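You operate a simulated robot arm through the tools that you are given. There is no shell and no other tool.

You run a simulated two-armed robot. Do the job below in one go: nothing can be reset, and whatever is moved stays where it is left.

Task
Wipe up the spill on the ply bench top with the blue rag and put it back.

The check looks at the end state, three seconds after you hand in, the way a careful person would. Anything else that was tipped, shoved, dropped, spilled or broken makes it a failure.

Robot
Two 6-joint arms with two-finger parallel grippers on one trunk, on a base that drives. Base frame: it is fixed to the floor where the robot stands at the start and does not move with it; the origin is under the middle of the robot, x ahead of it, y to its left, z up. Readings come in m, degrees, newtons and seconds.
The left shoulder is at the start at [0.06, 0.141, 0.799], the right one opposite. With the tool pointing down near the work surface each hand reaches from about 0.3 to 0.7 m from the robot's upright axis, wherever it stands, measured 20 degrees to its own side. Places, roughly: blue rag [0.25, 3, 0.75]. Payload 3.43 kg a hand.
The tool frame of a hand sits at the grasp point between the pads (the TCP): z along the fingers, y along the line on which they close. The tips reach 0.03 m beyond it. The gripper opens to 0.094 m. The fingers are 0.028 m wide and 0.01 m thick; the gripper's body (0.05 by 0.096 m) begins 0.055 m behind the TCP.
Orientation is told as [roll, pitch, yaw] about the base's x, y, z axes, in that order, counted from this pose: with the fingers straight down and closing along the base's y, the tool's x points along the base's -x, its y along +y and its z along -z.

Tools
- The arms move only by the tool apply_moves. It takes "left_commands", "right_commands" or both (then of equal length, played together; a hand with none holds still); each is a list of rows, each a list of 3 entries, a list of its own where there are three numbers: the shift along the base's x, y, z in m, then the turn, a rotation vector about the base's x, y, z in degrees, then the opening, from 0 (shut) to 1 (fully open). In form: [[[x, y, z], [rx, ry, rz], fingers], ...]. A call has 1 to 20 rows; each row is the pose to reach, as a shift and turn from the pose commanded when the call began. Each row takes 0.2 s and may step no farther than 0.05 m and 8.6 degrees from the row before; otherwise, or with a gripper value out of range, the whole call is refused. A pose out of reach is approached as far as the arm can. The call stops where the force on the tool passes 40 N (or 10 N more than at its start, if that is more) or the arm is blocked; 0.2 s more then pass. Each finger travels about 0.153 m/s and halts on what it meets, pressing with about 42 N; the grip force reading is that of the motor and also rises with nothing between the fingers. The clock runs only during rows and for 0.2 s after the last one: add rows that repeat a pose to give the fingers time. It gives the time, the measured TCP pose, the force on the tool (base axes), the opening and the grip force at its end, in the units of the frame above (readings bear some noise), with the torque about the TCP (base axes, N m) and any sound that the robot's microphone picked up, and new pictures: "show" is both (left out), scene, wrist or none (wrist: the cameras of the hands that moved).
- Cameras (640 x 400 px; columns grow to the right, rows downward): "scene" is now at [0.1402, 0.0049, 1.4043]; the picture's right is [0.07, -1.00, 0.00], its down [-0.71, -0.05, -0.71] and it looks along [0.71, 0.05, -0.71] (base axes); focal length 255 px, centre (320, 200). "left" rides on the left gripper at [0.076, -0.014, -0.103] in its tool frame; the picture's right is [0.18, 0.98, 0.00], its down [-0.75, 0.14, -0.64] and it looks along [-0.63, 0.12, 0.77] (tool axes); focal length 243 px, centre (320, 200). "right" rides on the right gripper at [0.076, 0.014, -0.102] in its tool frame; the picture's right is [-0.18, 0.98, 0.00], its down [-0.75, -0.14, -0.64] and it looks along [-0.63, -0.12, 0.77] (tool axes); focal length 243 px, centre (320, 200). There is no depth. A picture from a camera that has moved, and an enlarged one, comes with that camera's place and axes in the base frame and with its lens.
- lift_body(by): slides the trunk up (or, below 0, down) by that many m; the arms and the scene camera ride with it, the base frame stays. It gives what a move gives, with no picture.
- steer(legs): drives the robot by 1 to 6 legs, each [ahead, left, turn to the left] in m, m and degrees, along the robot's own axes; the way and the turn of a leg run together, so that a leg with both is an arc; at most 1.5 m and 180 degrees a leg. The arms and the cameras ride along, it lands a little off, and it stops where it bumps. It gives what a move gives, and a new picture of the scene camera.
- aim_head(pan, tilt): turns the head with the scene camera to pan (to the left, within 86 degrees either way) and tilt (down, from -29 to 69), counted from straight ahead of the robot. It gives what a move gives, and a new picture of the scene camera.
- zoom(camera, box): a new picture of the part [left, top, right, bottom] of that camera's present view, enlarged. No time passes.
- sign_off(): hands the job in; it is judged then, once.

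Nothing tells you exact positions but the pictures and the camera data. Unless the task says otherwise, let go and move clear before handing in.

The tools are called after "Emit:" by a JSON object that holds its "api" and its "payload". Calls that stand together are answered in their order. apply_moves: Moves the arms, as the interface text tells. Its arguments: {"type":"object","properties":{"left_commands":{"type":"array","items":{"type":"array"}},"right_commands":{"type":"array","items":{"type":"array"}},"show":{"type":"string","enum":["both","scene","wrist","none"]}},"required":[]} The other tools are called the same way: lift_body (by) slides the trunk up or down; steer (legs) drives the base; aim_head (pan, tilt) turns the head that bears the scene camera; zoom (camera, box) takes an enlarged picture of a part of a camera's view; sign_off () hands the job in.

At the start:

```text
time_s: 0.0
left_position: [0.4544, 0.2453, 1.0322]
left_tcp_rot: [0.0, -0.1, -0.2]
left_force: [-0.1, 0.7, 0.0]
left_ft_torque: [-0.02, -0.03, -0.01]
left_finger_gap: 0.0943
left_finger_force: 0.1
right_position: [0.4237, -0.1378, 0.9881]
right_tcp_rot: [0.0, 0.0, -0.3]
right_force: [0.2, 0.5, -1.3]
right_ft_torque: [-0.03, 0.01, 0.0]
right_finger_gap: 0.0941
right_finger_force: 0.0
trunk travel left (down, up): [-0.375, 0.215]
robot x, y, heading: [0.0002, 0.0016, 0.0]
head pan, tilt: [4.1, 45.0]
```

scene: 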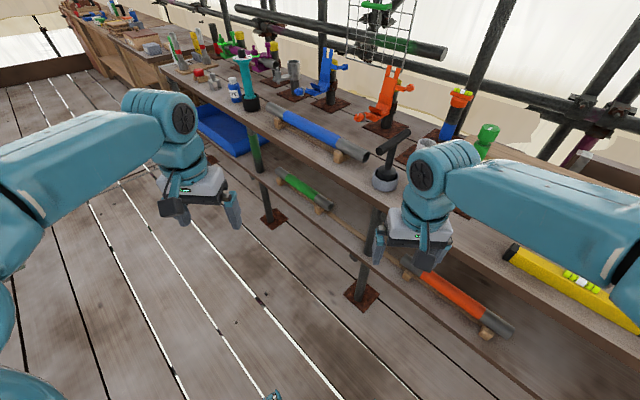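
right: 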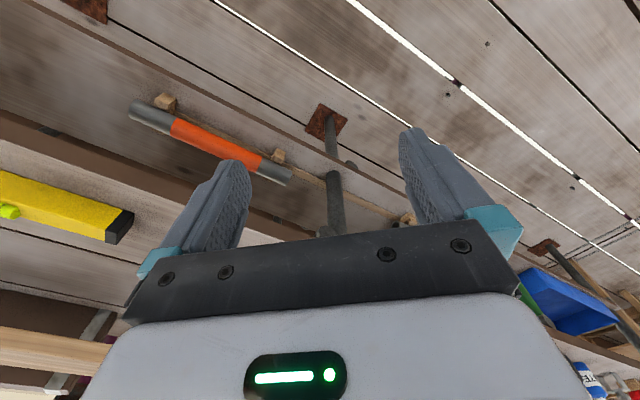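
left: 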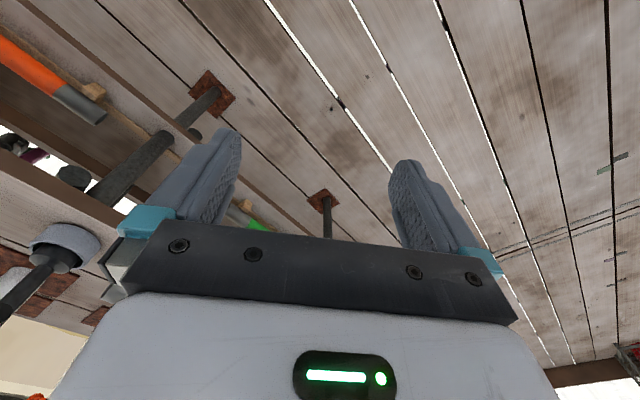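

I see a long scaffold bench ahead running off to the left; the rag is said to be about 3 m to my left. I'll look to the left before driving.

Emit:
{"api": "aim_head", "payload": {"pan": 80, "tilt": 20}}

```text
time_s: 1.5
left_position: [0.4543, 0.2454, 1.0322]
left_tcp_rot: [0.1, -0.1, -0.3]
left_force: [-0.1, 0.8, 0.4]
left_ft_torque: [0.02, 0.0, 0.01]
left_finger_gap: 0.0939
left_finger_force: 0.1
right_position: [0.4221, -0.1367, 0.9872]
right_tcp_rot: [0.0, 0.0, -0.3]
right_force: [0.3, 0.5, -0.5]
right_ft_torque: [0.03, -0.02, -0.02]
right_finger_gap: 0.094
right_finger_force: 0.0
trunk travel left (down, up): [-0.375, 0.215]
robot x, y, heading: [-0.0032, -0.0051, -0.0]
head pan, tilt: [80.0, 20.0]
camera scene: at [0.0749, 0.0908, 1.4429], right [0.98, -0.17, 0.0], down [-0.06, -0.34, -0.94], along [0.16, 0.93, -0.34], focal length 255 px, centre (320, 200)
```

scene: 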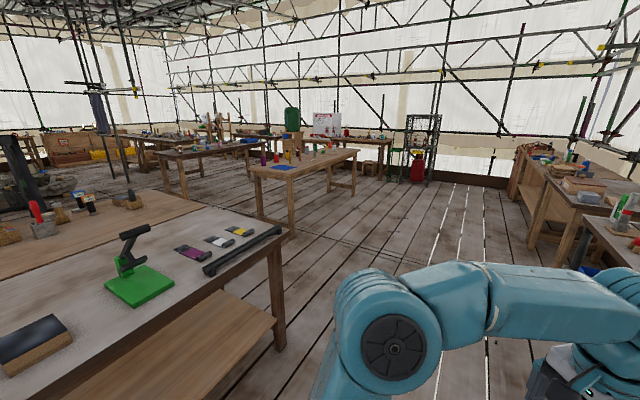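

Emit:
{"api": "zoom", "payload": {"camera": "scene", "box": [230, 120, 390, 220]}}

Emit:
{"api": "zoom", "payload": {"camera": "scene", "box": [480, 120, 640, 220]}}

```text
4.00 times, centred on (310, 170) of scene
camera zoom: at [0.0749, 0.0908, 1.4429], right [0.98, -0.17, 0.0], down [-0.06, -0.34, -0.94], along [0.16, 0.93, -0.34], focal length 1020 px, centre (360, 320)
```

zoom: 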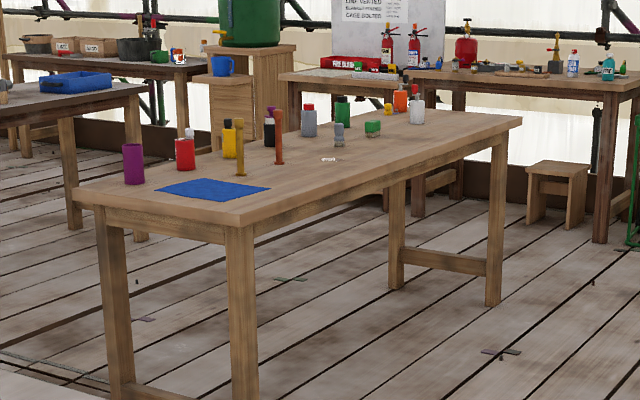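

```text
4.00 times, centred on (560, 170) of scene
camera zoom: at [0.0749, 0.0908, 1.4429], right [0.98, -0.17, 0.0], down [-0.06, -0.34, -0.94], along [0.16, 0.93, -0.34], focal length 1020 px, centre (-640, 320)
```

zoom: 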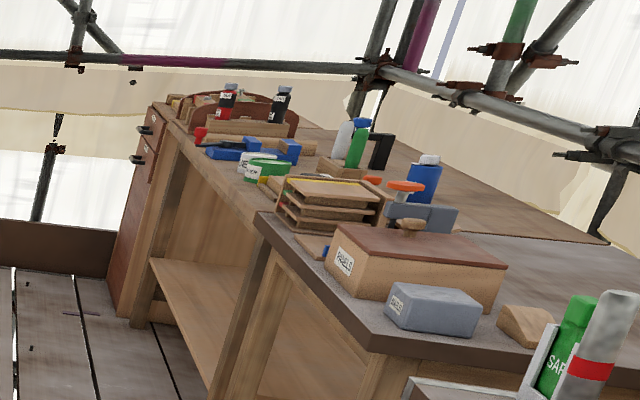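

The blue rag lies on the near end of a ply-topped bench, roughly (0.17, 3.2), and the room is turned about 52° from my frame. I'll drive up the aisle and turn to face that bench from its long side.

Emit:
{"api": "steer", "payload": {"legs": [[0, 0, 52], [1.45, 0, 0], [1.45, 0, 0], [0, 0, 90]]}}

Emit:
{"api": "aim_head", "payload": {"pan": 0, "tilt": 25}}

```text
time_s: 54.5
left_position: [1.373, 2.3364, 1.0338]
left_tcp_rot: [0.1, -0.1, 141.2]
left_force: [-0.5, -0.1, 0.6]
left_ft_torque: [0.0, 0.0, -0.02]
left_finger_gap: 0.0939
left_finger_force: 0.2
right_position: [1.6357, 2.6153, 0.9875]
right_tcp_rot: [0.0, -0.2, 141.3]
right_force: [0.7, 0.5, 0.4]
right_ft_torque: [0.03, 0.0, 0.01]
right_finger_gap: 0.094
right_finger_force: 0.1
trunk travel left (down, up): [-0.375, 0.215]
robot x, y, heading: [1.8789, 2.2495, 141.3]
head pan, tilt: [80.0, 20.0]
camera scene: at [1.7637, 2.2203, 1.443], right [-0.66, 0.75, 0.0], down [0.26, 0.23, -0.94], along [-0.7, -0.62, -0.34], focal length 255 px, centre (320, 200)
```

scene: 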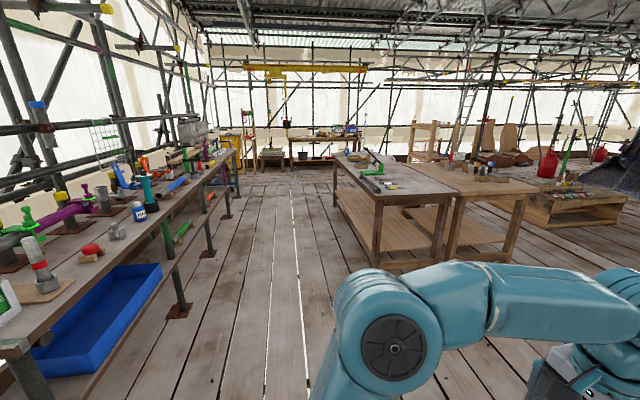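

```text
time_s: 56.0
left_position: [1.3734, 2.3375, 1.0331]
left_tcp_rot: [0.0, -0.1, 141.2]
left_force: [1.1, 0.3, -0.1]
left_ft_torque: [0.0, 0.01, -0.05]
left_finger_gap: 0.094
left_finger_force: 0.1
right_position: [1.6365, 2.6166, 0.9866]
right_tcp_rot: [0.0, 0.0, 141.2]
right_force: [-0.3, -0.4, -0.1]
right_ft_torque: [0.02, 0.02, 0.01]
right_finger_gap: 0.0941
right_finger_force: 0.1
trunk travel left (down, up): [-0.375, 0.215]
robot x, y, heading: [1.8825, 2.2445, 141.5]
head pan, tilt: [0.0, 25.0]
camera scene: at [1.7612, 2.3395, 1.4349], right [0.62, 0.78, 0.0], down [0.33, -0.26, -0.91], along [-0.71, 0.56, -0.42], focal length 255 px, centre (320, 200)
```

scene: 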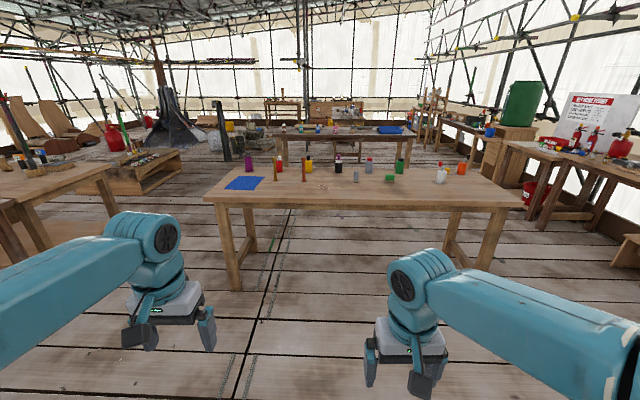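

Emit:
{"api": "zoom", "payload": {"camera": "scene", "box": [200, 135, 360, 235]}}

Emit:
{"api": "zoom", "payload": {"camera": "scene", "box": [340, 135, 500, 235]}}

```text
4.00 times, centred on (280, 185) of scene
camera zoom: at [1.7612, 2.3395, 1.4349], right [0.62, 0.78, 0.0], down [0.33, -0.26, -0.91], along [-0.71, 0.56, -0.42], focal length 1020 px, centre (480, 260)
```

zoom: 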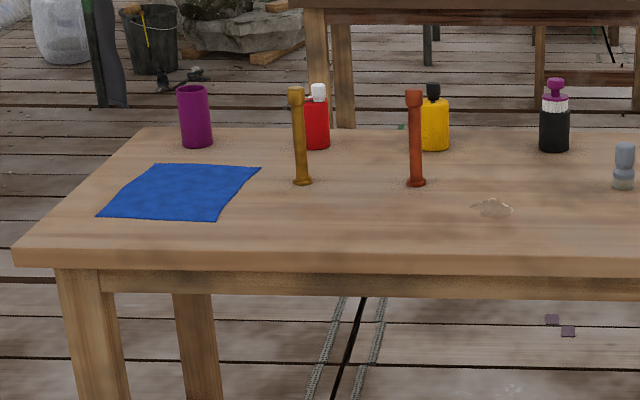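

```text
4.00 times, centred on (420, 185) of scene
camera zoom: at [1.7612, 2.3395, 1.4349], right [0.62, 0.78, 0.0], down [0.33, -0.26, -0.91], along [-0.71, 0.56, -0.42], focal length 1020 px, centre (-80, 260)
```

zoom: 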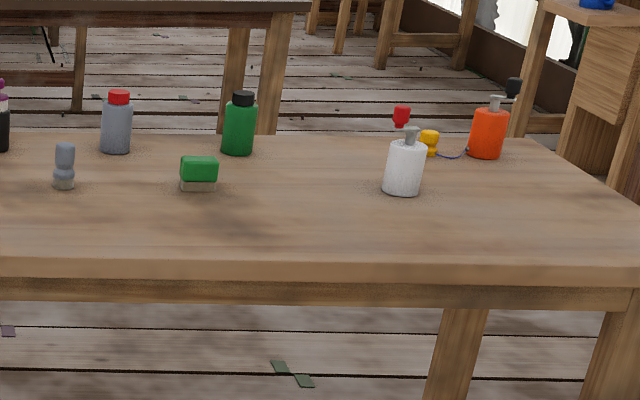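

The ply bench is about 0.81 m high; the rag is about 1.8 m ahead and 0.5 m left, and the spill is a small clear puddle almost straight ahead, near two tall dowels. I'll raise the trunk for clearance and move closer, in front of the rag.

Emit:
{"api": "lift_body", "payload": {"by": 0.15}}

Emit:
{"api": "steer", "payload": {"legs": [[0.75, 0.3, 0]]}}

Emit:
{"api": "aim_head", "payload": {"pan": 10, "tilt": 45}}

```text
time_s: 57.8
left_position: [1.3729, 2.3362, 1.1823]
left_tcp_rot: [0.1, 0.0, 141.2]
left_force: [-1.3, -0.1, 0.6]
left_ft_torque: [0.0, 0.0, 0.02]
left_finger_gap: 0.094
left_finger_force: 0.1
right_position: [1.6358, 2.6165, 1.1365]
right_tcp_rot: [0.0, 0.0, 141.2]
right_force: [-0.7, 0.2, 0.3]
right_ft_torque: [0.0, 0.02, 0.01]
right_finger_gap: 0.0939
right_finger_force: 0.0
trunk travel left (down, up): [-0.525, 0.065]
robot x, y, heading: [1.8837, 2.2411, 141.4]
head pan, tilt: [0.0, 25.0]
```

```text
time_s: 67.5
left_position: [0.6007, 2.5332, 1.1832]
left_tcp_rot: [0.0, -0.1, 142.4]
left_force: [0.7, -1.1, 0.2]
left_ft_torque: [-0.07, 0.0, 0.02]
left_finger_gap: 0.0941
left_finger_force: 0.1
right_position: [0.8594, 2.8176, 1.1358]
right_tcp_rot: [0.0, 0.1, 142.4]
right_force: [-1.3, 1.1, 0.0]
right_ft_torque: [0.01, -0.04, 0.03]
right_finger_gap: 0.0941
right_finger_force: 0.1
trunk travel left (down, up): [-0.525, 0.065]
robot x, y, heading: [1.1122, 2.4534, 142.8]
head pan, tilt: [0.0, 25.0]
camera scene: at [0.988, 2.5442, 1.5846], right [0.61, 0.8, 0.0], down [0.34, -0.26, -0.91], along [-0.72, 0.55, -0.42], focal length 255 px, centre (320, 200)
```

scene: 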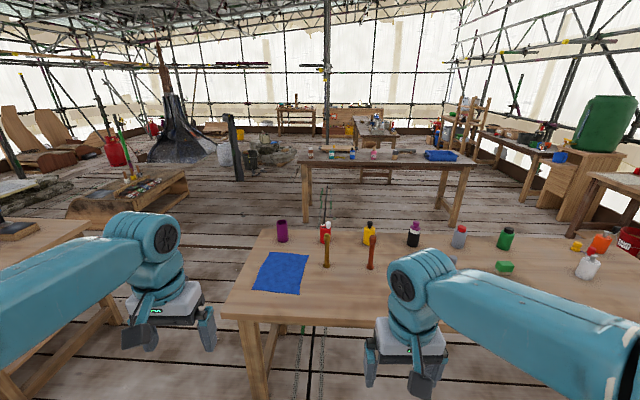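

```text
time_s: 68.3
left_position: [0.6029, 2.5317, 1.1832]
left_tcp_rot: [0.1, -0.1, 142.4]
left_force: [0.0, -0.4, -0.2]
left_ft_torque: [-0.01, 0.01, -0.02]
left_finger_gap: 0.0939
left_finger_force: 0.1
right_position: [0.8591, 2.8171, 1.1372]
right_tcp_rot: [0.0, 0.1, 142.5]
right_force: [0.1, 0.0, -0.1]
right_ft_torque: [0.01, -0.02, -0.01]
right_finger_gap: 0.094
right_finger_force: 0.1
trunk travel left (down, up): [-0.525, 0.065]
robot x, y, heading: [1.1106, 2.4501, 142.7]
head pan, tilt: [10.0, 45.0]
camera scene: at [0.9913, 2.5244, 1.5545], right [0.46, 0.89, 0.0], down [0.63, -0.32, -0.71], along [-0.63, 0.33, -0.71], focal length 255 px, centre (320, 200)
```

scene: 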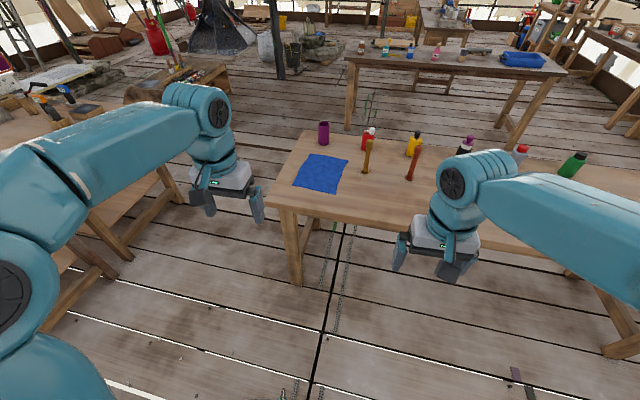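

Emit:
{"api": "aim_head", "payload": {"pan": 0, "tilt": 69}}

Emit:
{"api": "zoom", "payload": {"camera": "scene", "box": [160, 0, 480, 200]}}

```text
time_s: 69.2
left_position: [0.6035, 2.5318, 1.1836]
left_tcp_rot: [0.0, -0.1, 142.5]
left_force: [0.3, 0.1, 0.6]
left_ft_torque: [0.0, 0.02, 0.04]
left_finger_gap: 0.0942
left_finger_force: 0.1
right_position: [0.8585, 2.8187, 1.1379]
right_tcp_rot: [-0.1, 0.1, 142.4]
right_force: [0.1, 0.3, 0.0]
right_ft_torque: [-0.01, 0.0, 0.0]
right_finger_gap: 0.094
right_finger_force: 0.0
trunk travel left (down, up): [-0.525, 0.065]
robot x, y, heading: [1.1115, 2.4503, 142.6]
head pan, tilt: [0.0, 68.8]
camera scene: at [1.019, 2.5209, 1.5255], right [0.61, 0.8, 0.0], down [0.74, -0.56, -0.36], along [-0.29, 0.22, -0.93], focal length 255 px, centre (320, 200)
```

scene: 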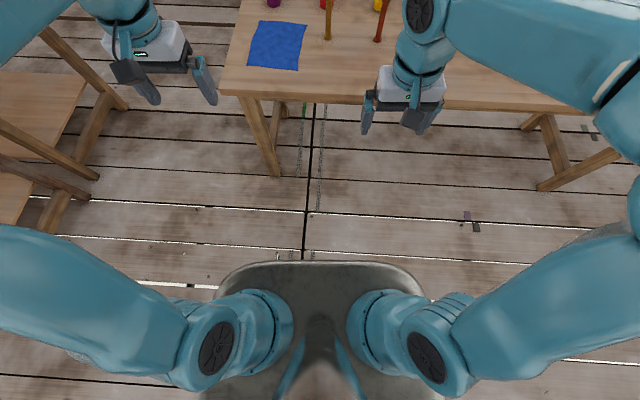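

```text
2.00 times, centred on (320, 100) of scene
camera zoom: at [1.019, 2.5209, 1.5255], right [0.61, 0.8, 0.0], down [0.74, -0.56, -0.36], along [-0.29, 0.22, -0.93], focal length 510 px, centre (320, 400)
```

zoom: 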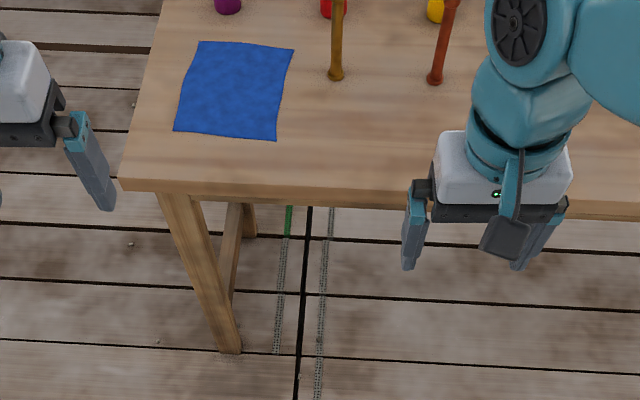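

The rag is flat, about 0.2 × 0.24 m, with its near edge about 0.13 m in from the bench edge; the bench edge is about 0.8 m ahead of my axis and my base reaches about 0.3 m. I'll roll ahead 0.36 m.

Emit:
{"api": "steer", "payload": {"legs": [[0.36, 0.0, 0]]}}

Emit:
{"api": "aim_head", "payload": {"pan": 8, "tilt": 55}}

Emit:
{"api": "apply_moves", "payload": {"left_commands": [[[0, 0, 0], [0, 0, 0], 1]], "show": "wrist"}}

```text
time_s: 74.2
left_position: [0.3229, 2.7432, 1.1827]
left_tcp_rot: [-0.1, -0.2, 142.5]
left_force: [-1.0, 0.3, 0.3]
left_ft_torque: [0.01, 0.0, -0.01]
left_finger_gap: 0.094
left_finger_force: 0.0
right_position: [0.5797, 3.0276, 1.1394]
right_tcp_rot: [0.0, -0.1, 142.5]
right_force: [0.9, 0.5, 0.3]
right_ft_torque: [0.03, 0.03, -0.02]
right_finger_gap: 0.0941
right_finger_force: 0.0
trunk travel left (down, up): [-0.525, 0.065]
robot x, y, heading: [0.8321, 2.6672, 142.7]
head pan, tilt: [0.0, 68.8]
camera scene: at [0.7387, 2.7335, 1.5257], right [0.61, 0.8, 0.0], down [0.74, -0.56, -0.36], along [-0.29, 0.22, -0.93], focal length 255 px, centre (320, 200)
```

scene: 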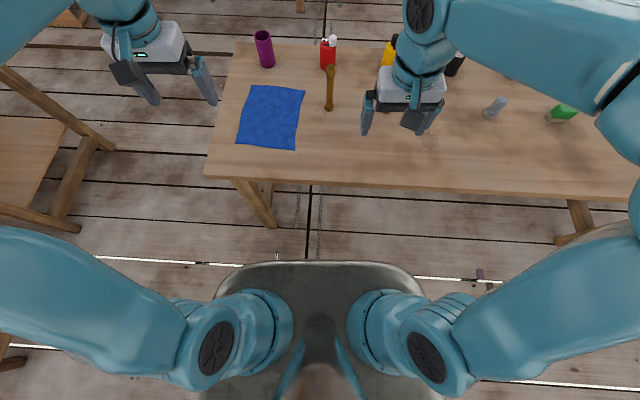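

```text
time_s: 75.0
left_position: [0.3221, 2.7453, 1.1818]
left_tcp_rot: [0.0, 0.0, 142.5]
left_force: [0.4, 0.6, -0.1]
left_ft_torque: [-0.01, -0.04, -0.01]
left_finger_gap: 0.0941
left_finger_force: 0.1
right_position: [0.5786, 3.0312, 1.1366]
right_tcp_rot: [0.0, 0.0, 142.4]
right_force: [-0.2, -0.1, 0.4]
right_ft_torque: [-0.03, -0.01, 0.02]
right_finger_gap: 0.0938
right_finger_force: 0.0
trunk travel left (down, up): [-0.525, 0.065]
robot x, y, heading: [0.8336, 2.6637, 142.7]
head pan, tilt: [8.0, 55.0]
camera scene: at [0.7181, 2.7381, 1.5407], right [0.49, 0.87, 0.0], down [0.71, -0.4, -0.57], along [-0.5, 0.28, -0.82], focal length 255 px, centre (320, 200)
```

scene: 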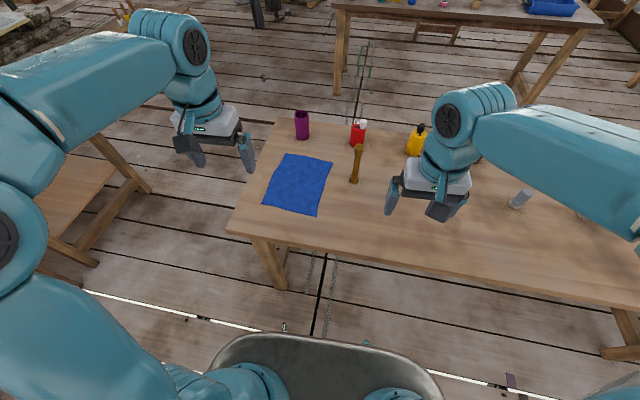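

```text
time_s: 75.4
left_position: [0.3232, 2.7455, 1.183]
left_tcp_rot: [-0.1, -0.1, 142.5]
left_force: [0.5, -0.4, 0.6]
left_ft_torque: [0.0, -0.02, 0.03]
left_finger_gap: 0.0937
left_finger_force: 0.1
right_position: [0.5798, 3.0319, 1.1381]
right_tcp_rot: [0.0, -0.1, 142.6]
right_force: [0.2, 1.2, 0.3]
right_ft_torque: [0.01, 0.01, 0.01]
right_finger_gap: 0.0939
right_finger_force: 0.0
trunk travel left (down, up): [-0.525, 0.065]
robot x, y, heading: [0.8308, 2.6689, 142.7]
head pan, tilt: [8.0, 55.0]
camera left: at [0.3916, 2.7092, 1.286], right [-0.45, -0.89, 0.0], down [-0.68, 0.35, 0.64], along [-0.57, 0.29, -0.77], focal length 243 px, centre (320, 200)
```

left: 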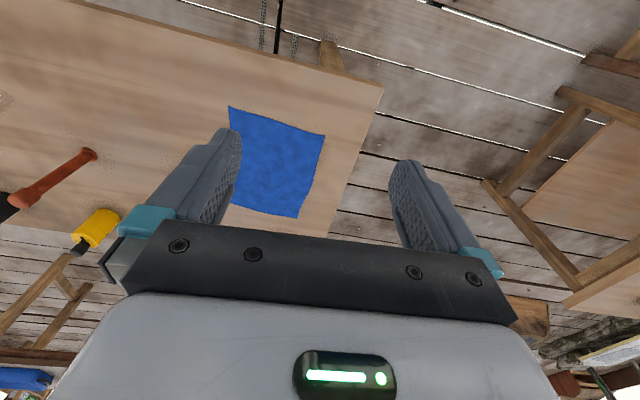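

The wrist camera and scene camera agree: the rag lies with its centre at about (0.17, 2.95, 0.81) and the brass dowel is 0.2 m to its right. I'll bring the left hand above the rag, at height first, then down to just above it.

Emit:
{"api": "apply_moves", "payload": {"left_commands": [[[-0.023, 0.03, 0], [0, 0, 0], 1], [[-0.046, 0.06, 0], [0, 0, 0], 1], [[-0.069, 0.09, 0], [0, 0, 0], 1], [[-0.092, 0.12, 0], [0, 0, 0], 1], [[-0.115, 0.15, 0], [0, 0, 0], 1], [[-0.137, 0.178, 0], [0, 0, 0], 1], [[-0.137, 0.178, -0.04], [0, 0, 0], 1], [[-0.137, 0.178, -0.08], [0, 0, 0], 1], [[-0.137, 0.178, -0.12], [0, 0, 0], 1], [[-0.137, 0.178, -0.16], [0, 0, 0], 1], [[-0.137, 0.178, -0.2], [0, 0, 0], 1], [[-0.137, 0.178, -0.24], [0, 0, 0], 1], [[-0.137, 0.178, -0.27], [0, 0, 0], 1], [[-0.137, 0.178, -0.27], [0, 0, 0], 1]]}}

```text
time_s: 78.4
left_position: [0.19, 2.9196, 0.9099]
left_tcp_rot: [0.1, -0.1, 142.5]
left_force: [0.4, -0.6, -0.1]
left_ft_torque: [0.0, -0.01, 0.01]
left_finger_gap: 0.0941
left_finger_force: 0.0
left hand out of reach, approached as far as the arm can: row 4, 5, 6, 7, 8, 9, 10, 11, 12, 13, 14
right_position: [0.5781, 3.0315, 1.1372]
right_tcp_rot: [0.0, 0.0, 142.5]
right_force: [-0.5, 0.0, 0.3]
right_ft_torque: [-0.01, 0.03, 0.0]
right_finger_gap: 0.0938
right_finger_force: 0.2
trunk travel left (down, up): [-0.525, 0.065]
robot x, y, heading: [0.835, 2.6665, 142.8]
head pan, tilt: [8.0, 55.0]
camera scene: at [0.718, 2.7376, 1.5407], right [0.49, 0.87, 0.0], down [0.71, -0.4, -0.57], along [-0.5, 0.28, -0.82], focal length 255 px, centre (320, 200)
camera left: at [0.2606, 2.8837, 1.0138], right [-0.45, -0.89, 0.0], down [-0.68, 0.35, 0.64], along [-0.57, 0.29, -0.77], focal length 243 px, centre (320, 200)
```

scene: 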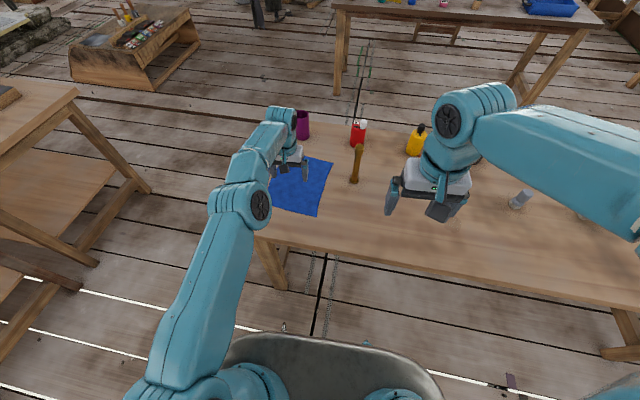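
left: 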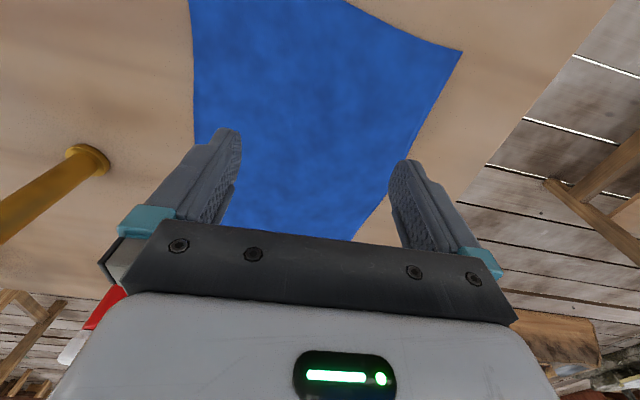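

The hand is above the rag with the fingers over cloth on both sides. I'll lower until the tips just touch.

Emit:
{"api": "apply_moves", "payload": {"left_commands": [[[0, 0, -0.03], [0, 0, 0], 1], [[0, 0, -0.045], [0, 0, 0], 1], [[0, 0, -0.055], [0, 0, 0], 1], [[0, 0, -0.06], [0, 0, 0], 1], [[0, 0, -0.065], [0, 0, 0], 1], [[0, 0, -0.065], [0, 0, 0], 1]], "show": "wrist"}}

```text
time_s: 79.8
left_position: [0.19, 2.9201, 0.8461]
left_tcp_rot: [0.0, -0.1, 142.5]
left_force: [0.0, -0.2, 0.8]
left_ft_torque: [0.01, -0.02, 0.0]
left_finger_gap: 0.0939
left_finger_force: 0.0
right_position: [0.5795, 3.0308, 1.1376]
right_tcp_rot: [0.1, 0.1, 142.6]
right_force: [-0.1, -0.1, -0.1]
right_ft_torque: [0.0, -0.04, 0.01]
right_finger_gap: 0.0937
right_finger_force: 0.2
trunk travel left (down, up): [-0.525, 0.065]
robot x, y, heading: [0.8296, 2.6649, 142.7]
head pan, tilt: [8.0, 55.0]
camera left: at [0.2601, 2.8841, 0.9491], right [-0.45, -0.89, 0.0], down [-0.68, 0.35, 0.64], along [-0.57, 0.29, -0.77], focal length 243 px, centre (320, 200)
```

left: 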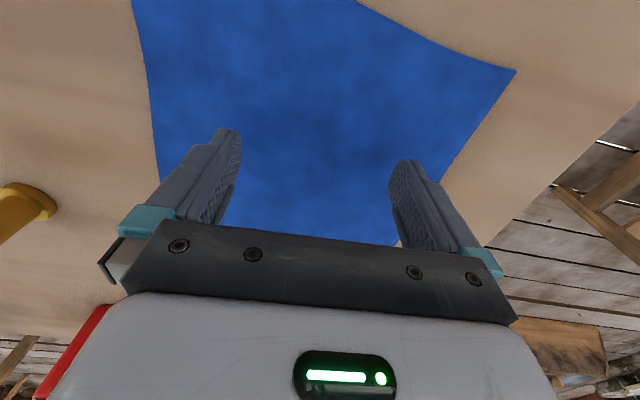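

Emit:
{"api": "apply_moves", "payload": {"left_commands": [[[0, 0, -0.003], [0, 0, 0], 1], [[0, 0, -0.006], [0, 0, 0], 1], [[0, 0, -0.006], [0, 0, 0], 1]], "show": "none"}}

```text
time_s: 80.6
left_position: [0.1917, 2.9196, 0.8405]
left_tcp_rot: [0.0, 0.0, 142.5]
left_force: [0.2, 0.5, 0.9]
left_ft_torque: [0.05, 0.0, 0.01]
left_finger_gap: 0.0941
left_finger_force: 0.1
right_position: [0.5796, 3.0296, 1.1376]
right_tcp_rot: [0.1, 0.0, 142.5]
right_force: [0.1, 0.6, 0.3]
right_ft_torque: [-0.01, 0.0, -0.01]
right_finger_gap: 0.0941
right_finger_force: 0.1
trunk travel left (down, up): [-0.525, 0.065]
robot x, y, heading: [0.8317, 2.6675, 142.6]
head pan, tilt: [8.0, 55.0]
```

Emit:
{"api": "apply_moves", "payload": {"left_commands": [[[0, 0, -0.002], [0, 0, 0], 1], [[0, 0, -0.004], [0, 0, 0], 1], [[0, 0, -0.004], [0, 0, 0], 1]], "show": "none"}}

```text
time_s: 81.4
left_position: [0.1921, 2.9197, 0.8369]
left_tcp_rot: [0.0, 0.0, 142.5]
left_force: [0.4, -0.9, 0.0]
left_ft_torque: [-0.03, 0.02, -0.03]
left_finger_gap: 0.0938
left_finger_force: 0.1
right_position: [0.5784, 3.0294, 1.1384]
right_tcp_rot: [0.1, 0.0, 142.5]
right_force: [-0.3, -0.4, -0.3]
right_ft_torque: [-0.01, 0.05, 0.01]
right_finger_gap: 0.094
right_finger_force: 0.0
trunk travel left (down, up): [-0.525, 0.065]
robot x, y, heading: [0.8335, 2.6679, 142.5]
head pan, tilt: [8.0, 55.0]
```

Emit:
{"api": "apply_moves", "payload": {"left_commands": [[[0, 0, -0.002], [0, 0, 0], 1], [[0, 0, -0.004], [0, 0, 0], 1], [[0, 0, -0.006], [0, 0, 0], 1], [[0, 0, -0.006], [0, 0, 0], 1]], "show": "wrist"}}

```text
time_s: 82.4
left_position: [0.1922, 2.9187, 0.8322]
left_tcp_rot: [0.0, 0.0, 142.5]
left_force: [0.5, 0.0, 0.3]
left_ft_torque: [-0.04, -0.01, -0.01]
left_finger_gap: 0.0941
left_finger_force: 0.2
right_position: [0.5794, 3.0291, 1.1378]
right_tcp_rot: [0.1, 0.0, 142.5]
right_force: [-0.5, 0.0, -0.1]
right_ft_torque: [0.0, 0.02, 0.0]
right_finger_gap: 0.0939
right_finger_force: 0.0
trunk travel left (down, up): [-0.525, 0.065]
robot x, y, heading: [0.8341, 2.6663, 142.8]
head pan, tilt: [8.0, 55.0]
camera left: at [0.2619, 2.8826, 0.9352], right [-0.45, -0.89, 0.0], down [-0.68, 0.35, 0.64], along [-0.57, 0.29, -0.77], focal length 243 px, centre (320, 200)
```

left: 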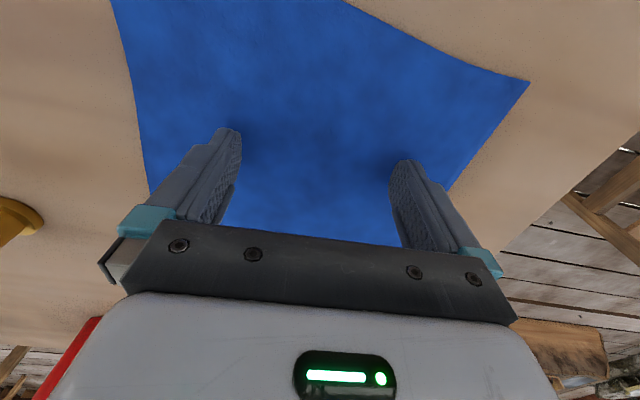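

Emit:
{"api": "apply_moves", "payload": {"left_commands": [[[0, 0, -0.002], [0, 0, 0], 1], [[0, 0, -0.004], [0, 0, 0], 1], [[0, 0, -0.006], [0, 0, 0], 1], [[0, 0, -0.006], [0, 0, 0], 1]], "show": "none"}}

```text
time_s: 83.4
left_position: [0.1928, 2.9202, 0.8322]
left_tcp_rot: [0.1, -0.8, 142.5]
left_force: [-4.2, -1.7, 36.0]
left_ft_torque: [-0.4, -0.13, -0.31]
left_finger_gap: 0.0937
left_finger_force: 0.0
right_position: [0.5825, 3.0293, 1.1394]
right_tcp_rot: [0.0, -0.1, 142.5]
right_force: [-0.6, 0.5, -1.3]
right_ft_torque: [-0.01, 0.02, 0.0]
right_finger_gap: 0.094
right_finger_force: 0.1
trunk travel left (down, up): [-0.525, 0.065]
robot x, y, heading: [0.8314, 2.6632, 142.6]
head pan, tilt: [8.0, 55.0]
```

Contact: the cloth/bench surface is at tip height about 0.802. I'll ease the pressure a little and close the fingers to gather a fold.

Emit:
{"api": "apply_moves", "payload": {"left_commands": [[[0, 0, 0.004], [0, 0, 0], 1], [[0, 0, 0.004], [0, 0, 0.0], 0.75], [[0, 0, 0.004], [0, 0, 0.0], 0.5], [[0, 0, 0.004], [0, 0, 0.0], 0.25], [[0, 0, 0.004], [0, 0, 0.0], 0], [[0, 0, 0.004], [0, 0, 0.0], 0], [[0, 0, 0.004], [0, 0, 0.0], 0]]}}

```text
time_s: 85.0
left_position: [0.1935, 2.9179, 0.8314]
left_tcp_rot: [-0.1, -0.2, 142.4]
left_force: [-3.5, -4.6, 28.5]
left_ft_torque: [-0.41, 0.01, -0.05]
left_finger_gap: 0.0027
left_finger_force: 37.0
right_position: [0.5816, 3.0286, 1.1386]
right_tcp_rot: [0.0, -0.3, 142.5]
right_force: [-0.3, 0.2, -0.1]
right_ft_torque: [-0.03, 0.0, -0.01]
right_finger_gap: 0.0939
right_finger_force: 0.2
trunk travel left (down, up): [-0.525, 0.065]
robot x, y, heading: [0.8309, 2.6697, 143.1]
head pan, tilt: [8.0, 55.0]
camera scene: at [0.7217, 2.7351, 1.5412], right [0.49, 0.87, 0.0], down [0.71, -0.4, -0.58], along [-0.5, 0.28, -0.82], focal length 255 px, centre (320, 200)
camera left: at [0.2632, 2.8816, 0.9343], right [-0.45, -0.89, 0.0], down [-0.68, 0.34, 0.65], along [-0.58, 0.29, -0.76], focal length 243 px, centre (320, 200)
```

scene: 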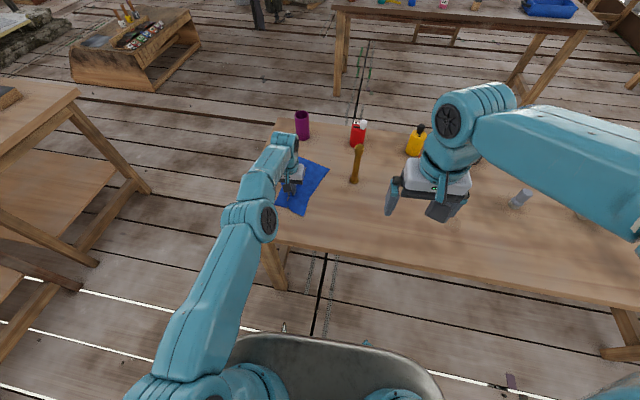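
left: 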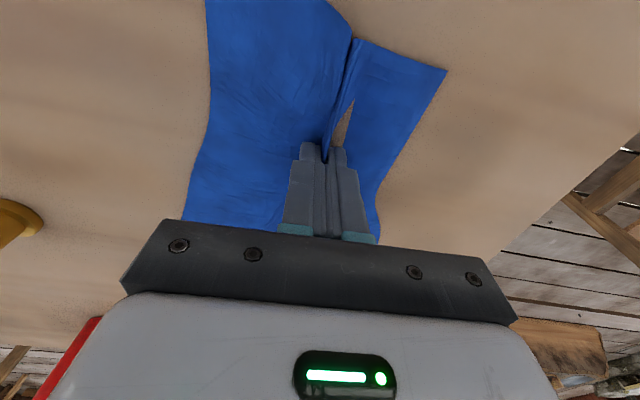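

The fingers closed on a fold of the rag (2.7 mm gap). I'll lift and check.

Emit:
{"api": "apply_moves", "payload": {"left_commands": [[[0, 0, 0.02], [0, 0, 0], 0], [[0, 0, 0.05], [0, 0, 0], 0], [[0, 0, 0.08], [0, 0, 0], 0], [[0, 0, 0.11], [0, 0, 0], 0], [[0, 0, 0.15], [0, 0, 0], 0]]}}

```text
time_s: 86.2
left_position: [0.1963, 2.918, 0.9788]
left_tcp_rot: [0.0, 0.0, 142.4]
left_force: [-0.7, 0.6, 0.1]
left_ft_torque: [-0.02, -0.03, 0.0]
left_finger_gap: 0.0029
left_finger_force: 37.6
left hand out of reach, approached as far as the arm can: row 5
right_position: [0.579, 3.0307, 1.1377]
right_tcp_rot: [0.0, 0.0, 142.5]
right_force: [0.2, -0.4, 0.3]
right_ft_torque: [-0.02, -0.04, -0.01]
right_finger_gap: 0.0941
right_finger_force: 0.2
trunk travel left (down, up): [-0.525, 0.065]
robot x, y, heading: [0.8301, 2.6632, 142.6]
head pan, tilt: [8.0, 55.0]
camera scene: at [0.7183, 2.7376, 1.5408], right [0.49, 0.87, 0.0], down [0.71, -0.4, -0.57], along [-0.5, 0.28, -0.82], focal length 255 px, centre (320, 200)
camera left: at [0.2674, 2.8821, 1.0824], right [-0.45, -0.89, 0.0], down [-0.68, 0.35, 0.64], along [-0.57, 0.29, -0.77], focal length 243 px, centre (320, 200)
```

scene: 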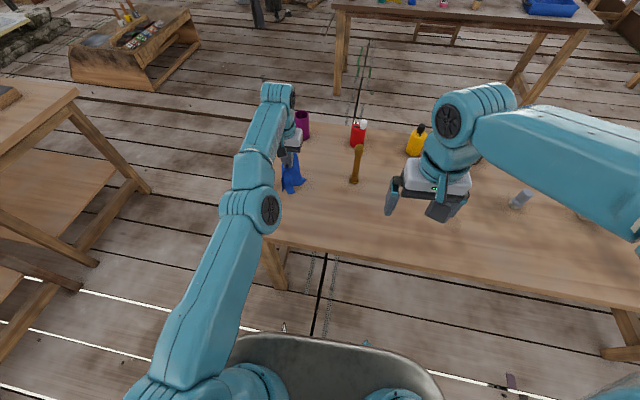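
left: 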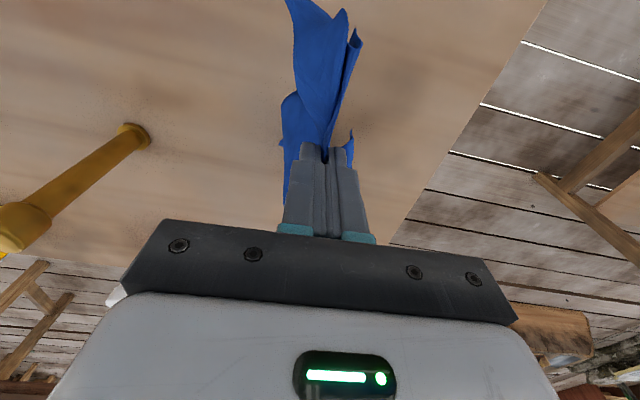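

The rag is held and hanging freely. I'll draw it back and up off the bench edge, then drive sideways to the spill at about (0.567, 3.324).

Emit:
{"api": "apply_moves", "payload": {"left_commands": [[[0.02, -0.015, 0.025], [0, 0, 0], 0], [[0.05, -0.038, 0.05], [0, 0, 0], 0], [[0.08, -0.061, 0.075], [0, 0, 0], 0], [[0.11, -0.084, 0.1], [0, 0, 0], 0], [[0.14, -0.107, 0.125], [0, 0, 0], 0], [[0.17, -0.13, 0.15], [0, 0, 0], 0], [[0.199, -0.1515, 0.15], [0, 0, 0], 0], [[0.199, -0.1515, 0.15], [0, 0, 0], 0]]}}

Emit:
{"api": "steer", "payload": {"legs": [[0, -0.5, 0]]}}

```text
time_s: 88.0
left_position: [0.2112, 2.904, 1.0608]
left_tcp_rot: [0.1, 0.1, 142.5]
left_force: [0.3, 0.3, -0.9]
left_ft_torque: [-0.01, 0.02, -0.02]
left_finger_gap: 0.003
left_finger_force: 36.9
left hand out of reach, approached as far as the arm can: row 1, 2, 3, 4, 5, 6, 7, 8
right_position: [0.5796, 3.03, 1.1378]
right_tcp_rot: [0.0, -0.1, 142.6]
right_force: [-0.1, -0.3, 0.2]
right_ft_torque: [0.03, 0.04, -0.02]
right_finger_gap: 0.0942
right_finger_force: 0.0
trunk travel left (down, up): [-0.525, 0.065]
robot x, y, heading: [0.8298, 2.666, 142.6]
head pan, tilt: [8.0, 55.0]
camera scene: at [0.7197, 2.7365, 1.5409], right [0.49, 0.87, 0.0], down [0.71, -0.4, -0.57], along [-0.5, 0.28, -0.82], focal length 255 px, centre (320, 200)
camera left: at [0.2811, 2.8673, 1.1636], right [-0.45, -0.89, 0.0], down [-0.68, 0.35, 0.64], along [-0.57, 0.29, -0.77], focal length 243 px, centre (320, 200)
```

scene: 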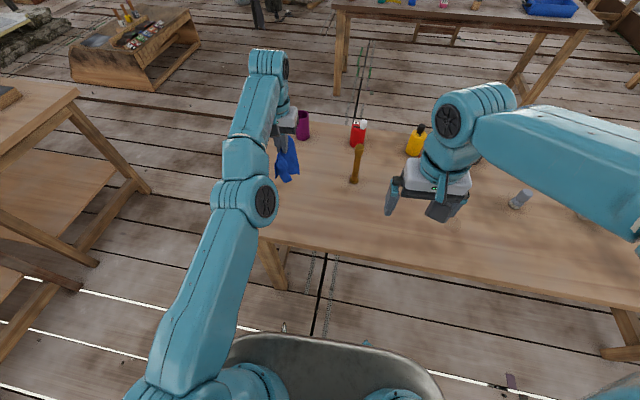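
left: 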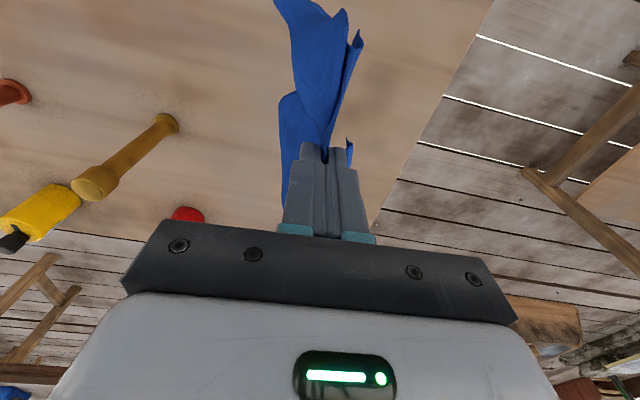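

```text
time_s: 94.8
left_position: [0.5079, 3.2928, 1.0611]
left_tcp_rot: [0.0, -0.1, 143.2]
left_force: [-0.3, 0.1, 0.7]
left_ft_torque: [-0.02, 0.03, -0.03]
left_finger_gap: 0.0029
left_finger_force: 37.6
right_position: [0.874, 3.4218, 1.1386]
right_tcp_rot: [0.1, -0.1, 143.3]
right_force: [0.3, -0.3, -0.9]
right_ft_torque: [0.01, 0.03, -0.01]
right_finger_gap: 0.0939
right_finger_force: 0.1
trunk travel left (down, up): [-0.525, 0.065]
robot x, y, heading: [1.1321, 3.0625, 143.6]
head pan, tilt: [8.0, 55.0]
camera scene: at [1.0188, 3.132, 1.5411], right [0.48, 0.88, 0.0], down [0.72, -0.39, -0.57], along [-0.51, 0.27, -0.82], focal length 255 px, centre (320, 200)
```

scene: 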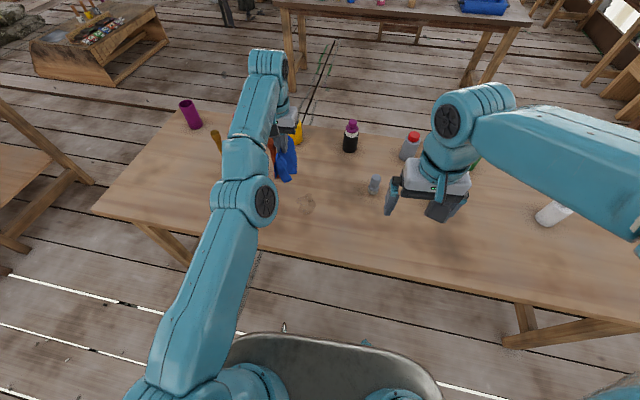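

The hand did not retract as I meant before the drive (it was at its reach limit), so I must check the dowels are still standing.

Emit:
{"api": "zoom", "payload": {"camera": "scene", "box": [160, 90, 340, 230]}}

Emit:
{"api": "zoom", "payload": {"camera": "left", "box": [0, 0, 640, 400]}}

```text
2.86 times, centred on (250, 160) of scene
camera zoom: at [1.0188, 3.132, 1.5411], right [0.48, 0.88, 0.0], down [0.72, -0.39, -0.57], along [-0.51, 0.27, -0.82], focal length 729 px, centre (520, 314)
```

zoom: 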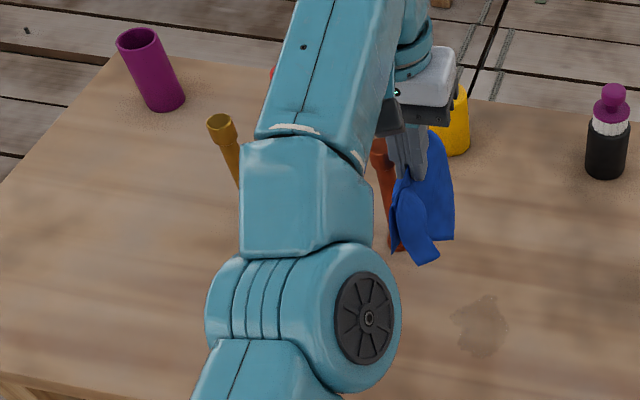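

```text
1.00 times, centred on (320, 200) of left (not enlarged: the box is as wide or as high as the picture)
camera zoom: at [0.5775, 3.2565, 1.1642], right [-0.44, -0.9, 0.0], down [-0.69, 0.34, 0.64], along [-0.58, 0.28, -0.77], focal length 243 px, centre (320, 200)
```

zoom: 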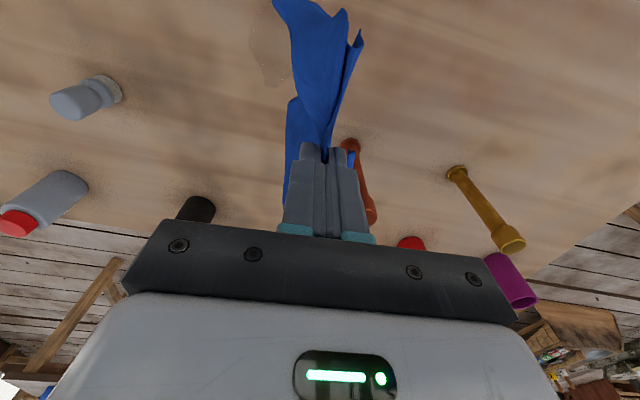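

Both dowels stand upright, and the spill is just in front of the held rag (centre about (0.548, 3.326), ~0.07 × 0.10 m). I'll first ease the arm out of its stretched pose: a bit down and back toward me.

Emit:
{"api": "apply_moves", "payload": {"left_commands": [[[0, 0, -0.02], [0, 0, 0], 0], [[0, 0, -0.04], [0, 0, 0], 0]], "show": "none"}}

```text
time_s: 95.4
left_position: [0.4987, 3.2985, 1.0234]
left_tcp_rot: [0.0, 0.1, 143.3]
left_force: [0.7, -0.2, -0.4]
left_ft_torque: [-0.01, 0.02, -0.03]
left_finger_gap: 0.0026
left_finger_force: 37.4
left hand out of reach, approached as far as the arm can: row 1, 2
right_position: [0.8733, 3.4226, 1.1384]
right_tcp_rot: [0.0, -0.2, 143.3]
right_force: [-0.2, -0.8, 0.1]
right_ft_torque: [0.0, 0.0, -0.01]
right_finger_gap: 0.094
right_finger_force: 0.1
trunk travel left (down, up): [-0.525, 0.065]
robot x, y, heading: [1.1313, 3.0619, 143.6]
head pan, tilt: [8.0, 55.0]
```

Emit:
{"api": "apply_moves", "payload": {"left_commands": [[[0.024, -0.018, 0], [0, 0, 0], 0], [[0.048, -0.036, 0], [0, 0, 0], 0]], "show": "none"}}

```text
time_s: 96.0
left_position: [0.4984, 3.2997, 1.0216]
left_tcp_rot: [0.0, 0.1, 143.1]
left_force: [-0.6, -1.1, 0.0]
left_ft_torque: [-0.01, -0.02, 0.0]
left_finger_gap: 0.0028
left_finger_force: 37.4
left hand out of reach, approached as far as the arm can: row 1, 2
right_position: [0.8741, 3.4235, 1.1382]
right_tcp_rot: [0.0, 0.1, 143.3]
right_force: [-0.1, -0.2, -0.5]
right_ft_torque: [0.01, 0.02, 0.0]
right_finger_gap: 0.0939
right_finger_force: 0.1
trunk travel left (down, up): [-0.525, 0.065]
robot x, y, heading: [1.1286, 3.0631, 143.7]
head pan, tilt: [8.0, 55.0]
```

The arm is at a stretched singular pose at this height; it was fine lower down. I'll back the base slightly away (also away from the dowel), then lower and recover reach.

Emit:
{"api": "steer", "payload": {"legs": [[-0.1, -0.05, 0]]}}

Emit:
{"api": "apply_moves", "payload": {"left_commands": [[[0, 0, -0.025], [0, 0, 0], 0], [[0, 0, -0.05], [0, 0, 0], 0], [[0, 0, -0.075], [0, 0, 0], 0]]}}

```text
time_s: 98.4
left_position: [0.6096, 3.2782, 1.0247]
left_tcp_rot: [0.0, -0.3, 143.7]
left_force: [-0.3, 0.3, -0.8]
left_ft_torque: [-0.03, -0.01, 0.0]
left_finger_gap: 0.0029
left_finger_force: 37.7
right_position: [0.9842, 3.4043, 1.1367]
right_tcp_rot: [0.1, 0.0, 143.4]
right_force: [-0.3, 0.3, -0.3]
right_ft_torque: [-0.01, 0.03, -0.03]
right_finger_gap: 0.0939
right_finger_force: 0.0
trunk travel left (down, up): [-0.525, 0.065]
robot x, y, heading: [1.2459, 3.047, 143.7]
head pan, tilt: [8.0, 55.0]
stopped in leg 1: the robot was blocked; the commanded pose is now the measured one
camera scene: at [1.1322, 3.1144, 1.5406], right [0.48, 0.88, 0.0], down [0.72, -0.39, -0.57], along [-0.5, 0.27, -0.82], focal length 255 px, centre (320, 200)
```

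scene: 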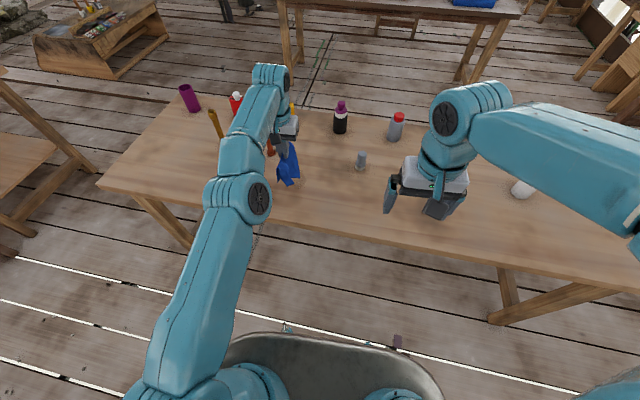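

```text
time_s: 99.2
left_position: [0.6038, 3.2829, 0.9521]
left_tcp_rot: [0.0, -0.2, 143.7]
left_force: [0.1, 0.2, -0.4]
left_ft_torque: [0.0, -0.02, -0.01]
left_finger_gap: 0.0024
left_finger_force: 37.0
left hand out of reach, approached as far as the arm can: row 2, 3
right_position: [0.9854, 3.404, 1.1366]
right_tcp_rot: [0.2, -0.1, 143.4]
right_force: [0.2, 0.3, -1.2]
right_ft_torque: [-0.03, -0.02, -0.02]
right_finger_gap: 0.0938
right_finger_force: 0.0
trunk travel left (down, up): [-0.525, 0.065]
robot x, y, heading: [1.2494, 3.0423, 143.6]
head pan, tilt: [8.0, 55.0]
camera scene: at [1.1337, 3.1134, 1.5409], right [0.48, 0.88, 0.0], down [0.72, -0.39, -0.57], along [-0.5, 0.27, -0.82], focal length 255 px, centre (320, 200)
camera left: at [0.6746, 3.2484, 1.055], right [-0.44, -0.9, 0.0], down [-0.69, 0.33, 0.64], along [-0.58, 0.28, -0.76], focal length 243 px, centre (320, 200)
```

scene: 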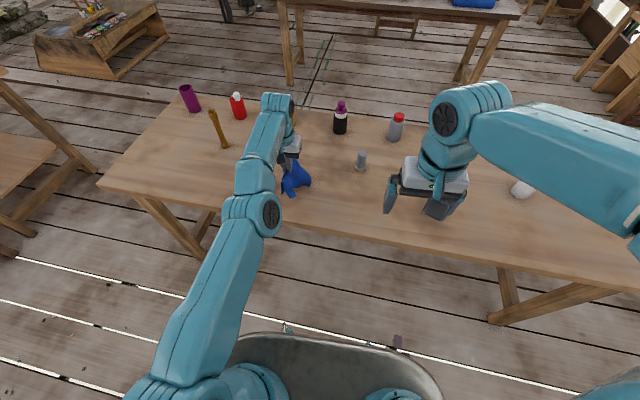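
left: 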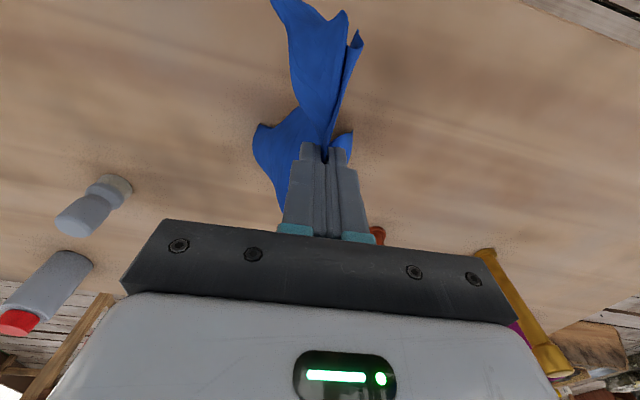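

The drive reported being blocked at its end; I want to see what is beside/behind me before going on.

Emit:
{"api": "aim_head", "payload": {"pan": -86, "tilt": 50}}

Emit:
{"api": "aim_head", "payload": {"pan": 86, "tilt": 50}}

```text
time_s: 100.9
left_position: [0.6028, 3.2821, 0.9525]
left_tcp_rot: [-0.1, -0.2, 143.6]
left_force: [-0.2, -0.1, -1.4]
left_ft_torque: [0.0, 0.04, -0.03]
left_finger_gap: 0.0029
left_finger_force: 37.6
right_position: [0.9836, 3.4016, 1.1373]
right_tcp_rot: [0.0, -0.1, 143.4]
right_force: [-0.3, 0.7, 0.5]
right_ft_torque: [0.03, -0.03, -0.01]
right_finger_gap: 0.0938
right_finger_force: 0.1
trunk travel left (down, up): [-0.525, 0.065]
robot x, y, heading: [1.2461, 3.0431, 143.6]
head pan, tilt: [-85.9, 50.0]
camera scene: at [1.2381, 3.1428, 1.5474], right [0.84, -0.54, 0.0], down [-0.41, -0.65, -0.64], along [0.34, 0.54, -0.77], focal length 255 px, centre (320, 200)
```

scene: 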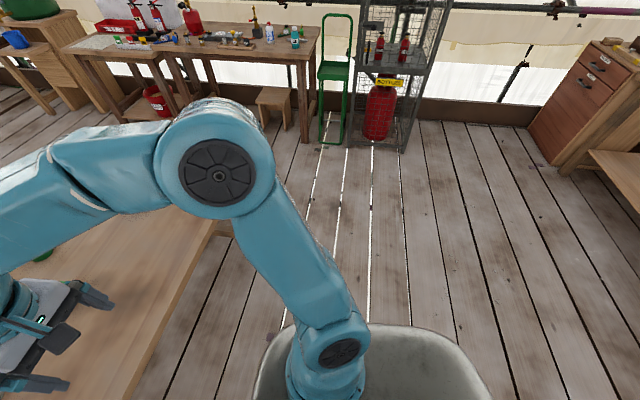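

```text
time_s: 103.5
left_position: [0.6044, 3.283, 0.9532]
left_tcp_rot: [0.0, -0.2, 143.6]
left_force: [0.2, 0.3, 0.1]
left_ft_torque: [0.01, -0.04, -0.01]
left_finger_gap: 0.0025
left_finger_force: 37.0
right_position: [0.9842, 3.4025, 1.1371]
right_tcp_rot: [-0.1, -0.1, 143.3]
right_force: [0.6, 0.7, -0.5]
right_ft_torque: [-0.02, 0.04, -0.03]
right_finger_gap: 0.0938
right_finger_force: 0.0
trunk travel left (down, up): [-0.525, 0.065]
robot x, y, heading: [1.246, 3.0469, 144.0]
head pan, tilt: [85.9, 50.0]
camera scene: at [1.147, 3.0194, 1.5474], right [-0.76, 0.65, 0.0], down [0.5, 0.58, -0.64], along [-0.42, -0.49, -0.77], focal length 255 px, centre (320, 200)
```

scene: 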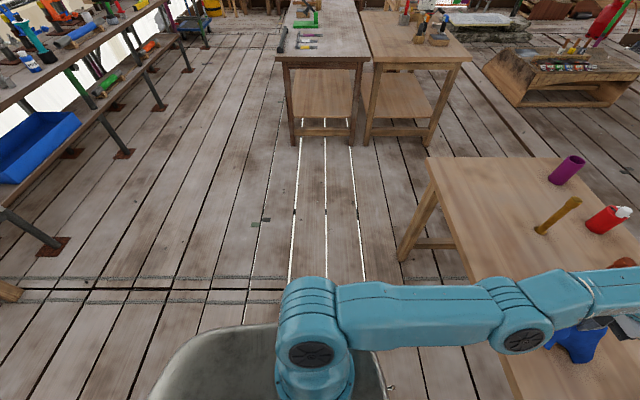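

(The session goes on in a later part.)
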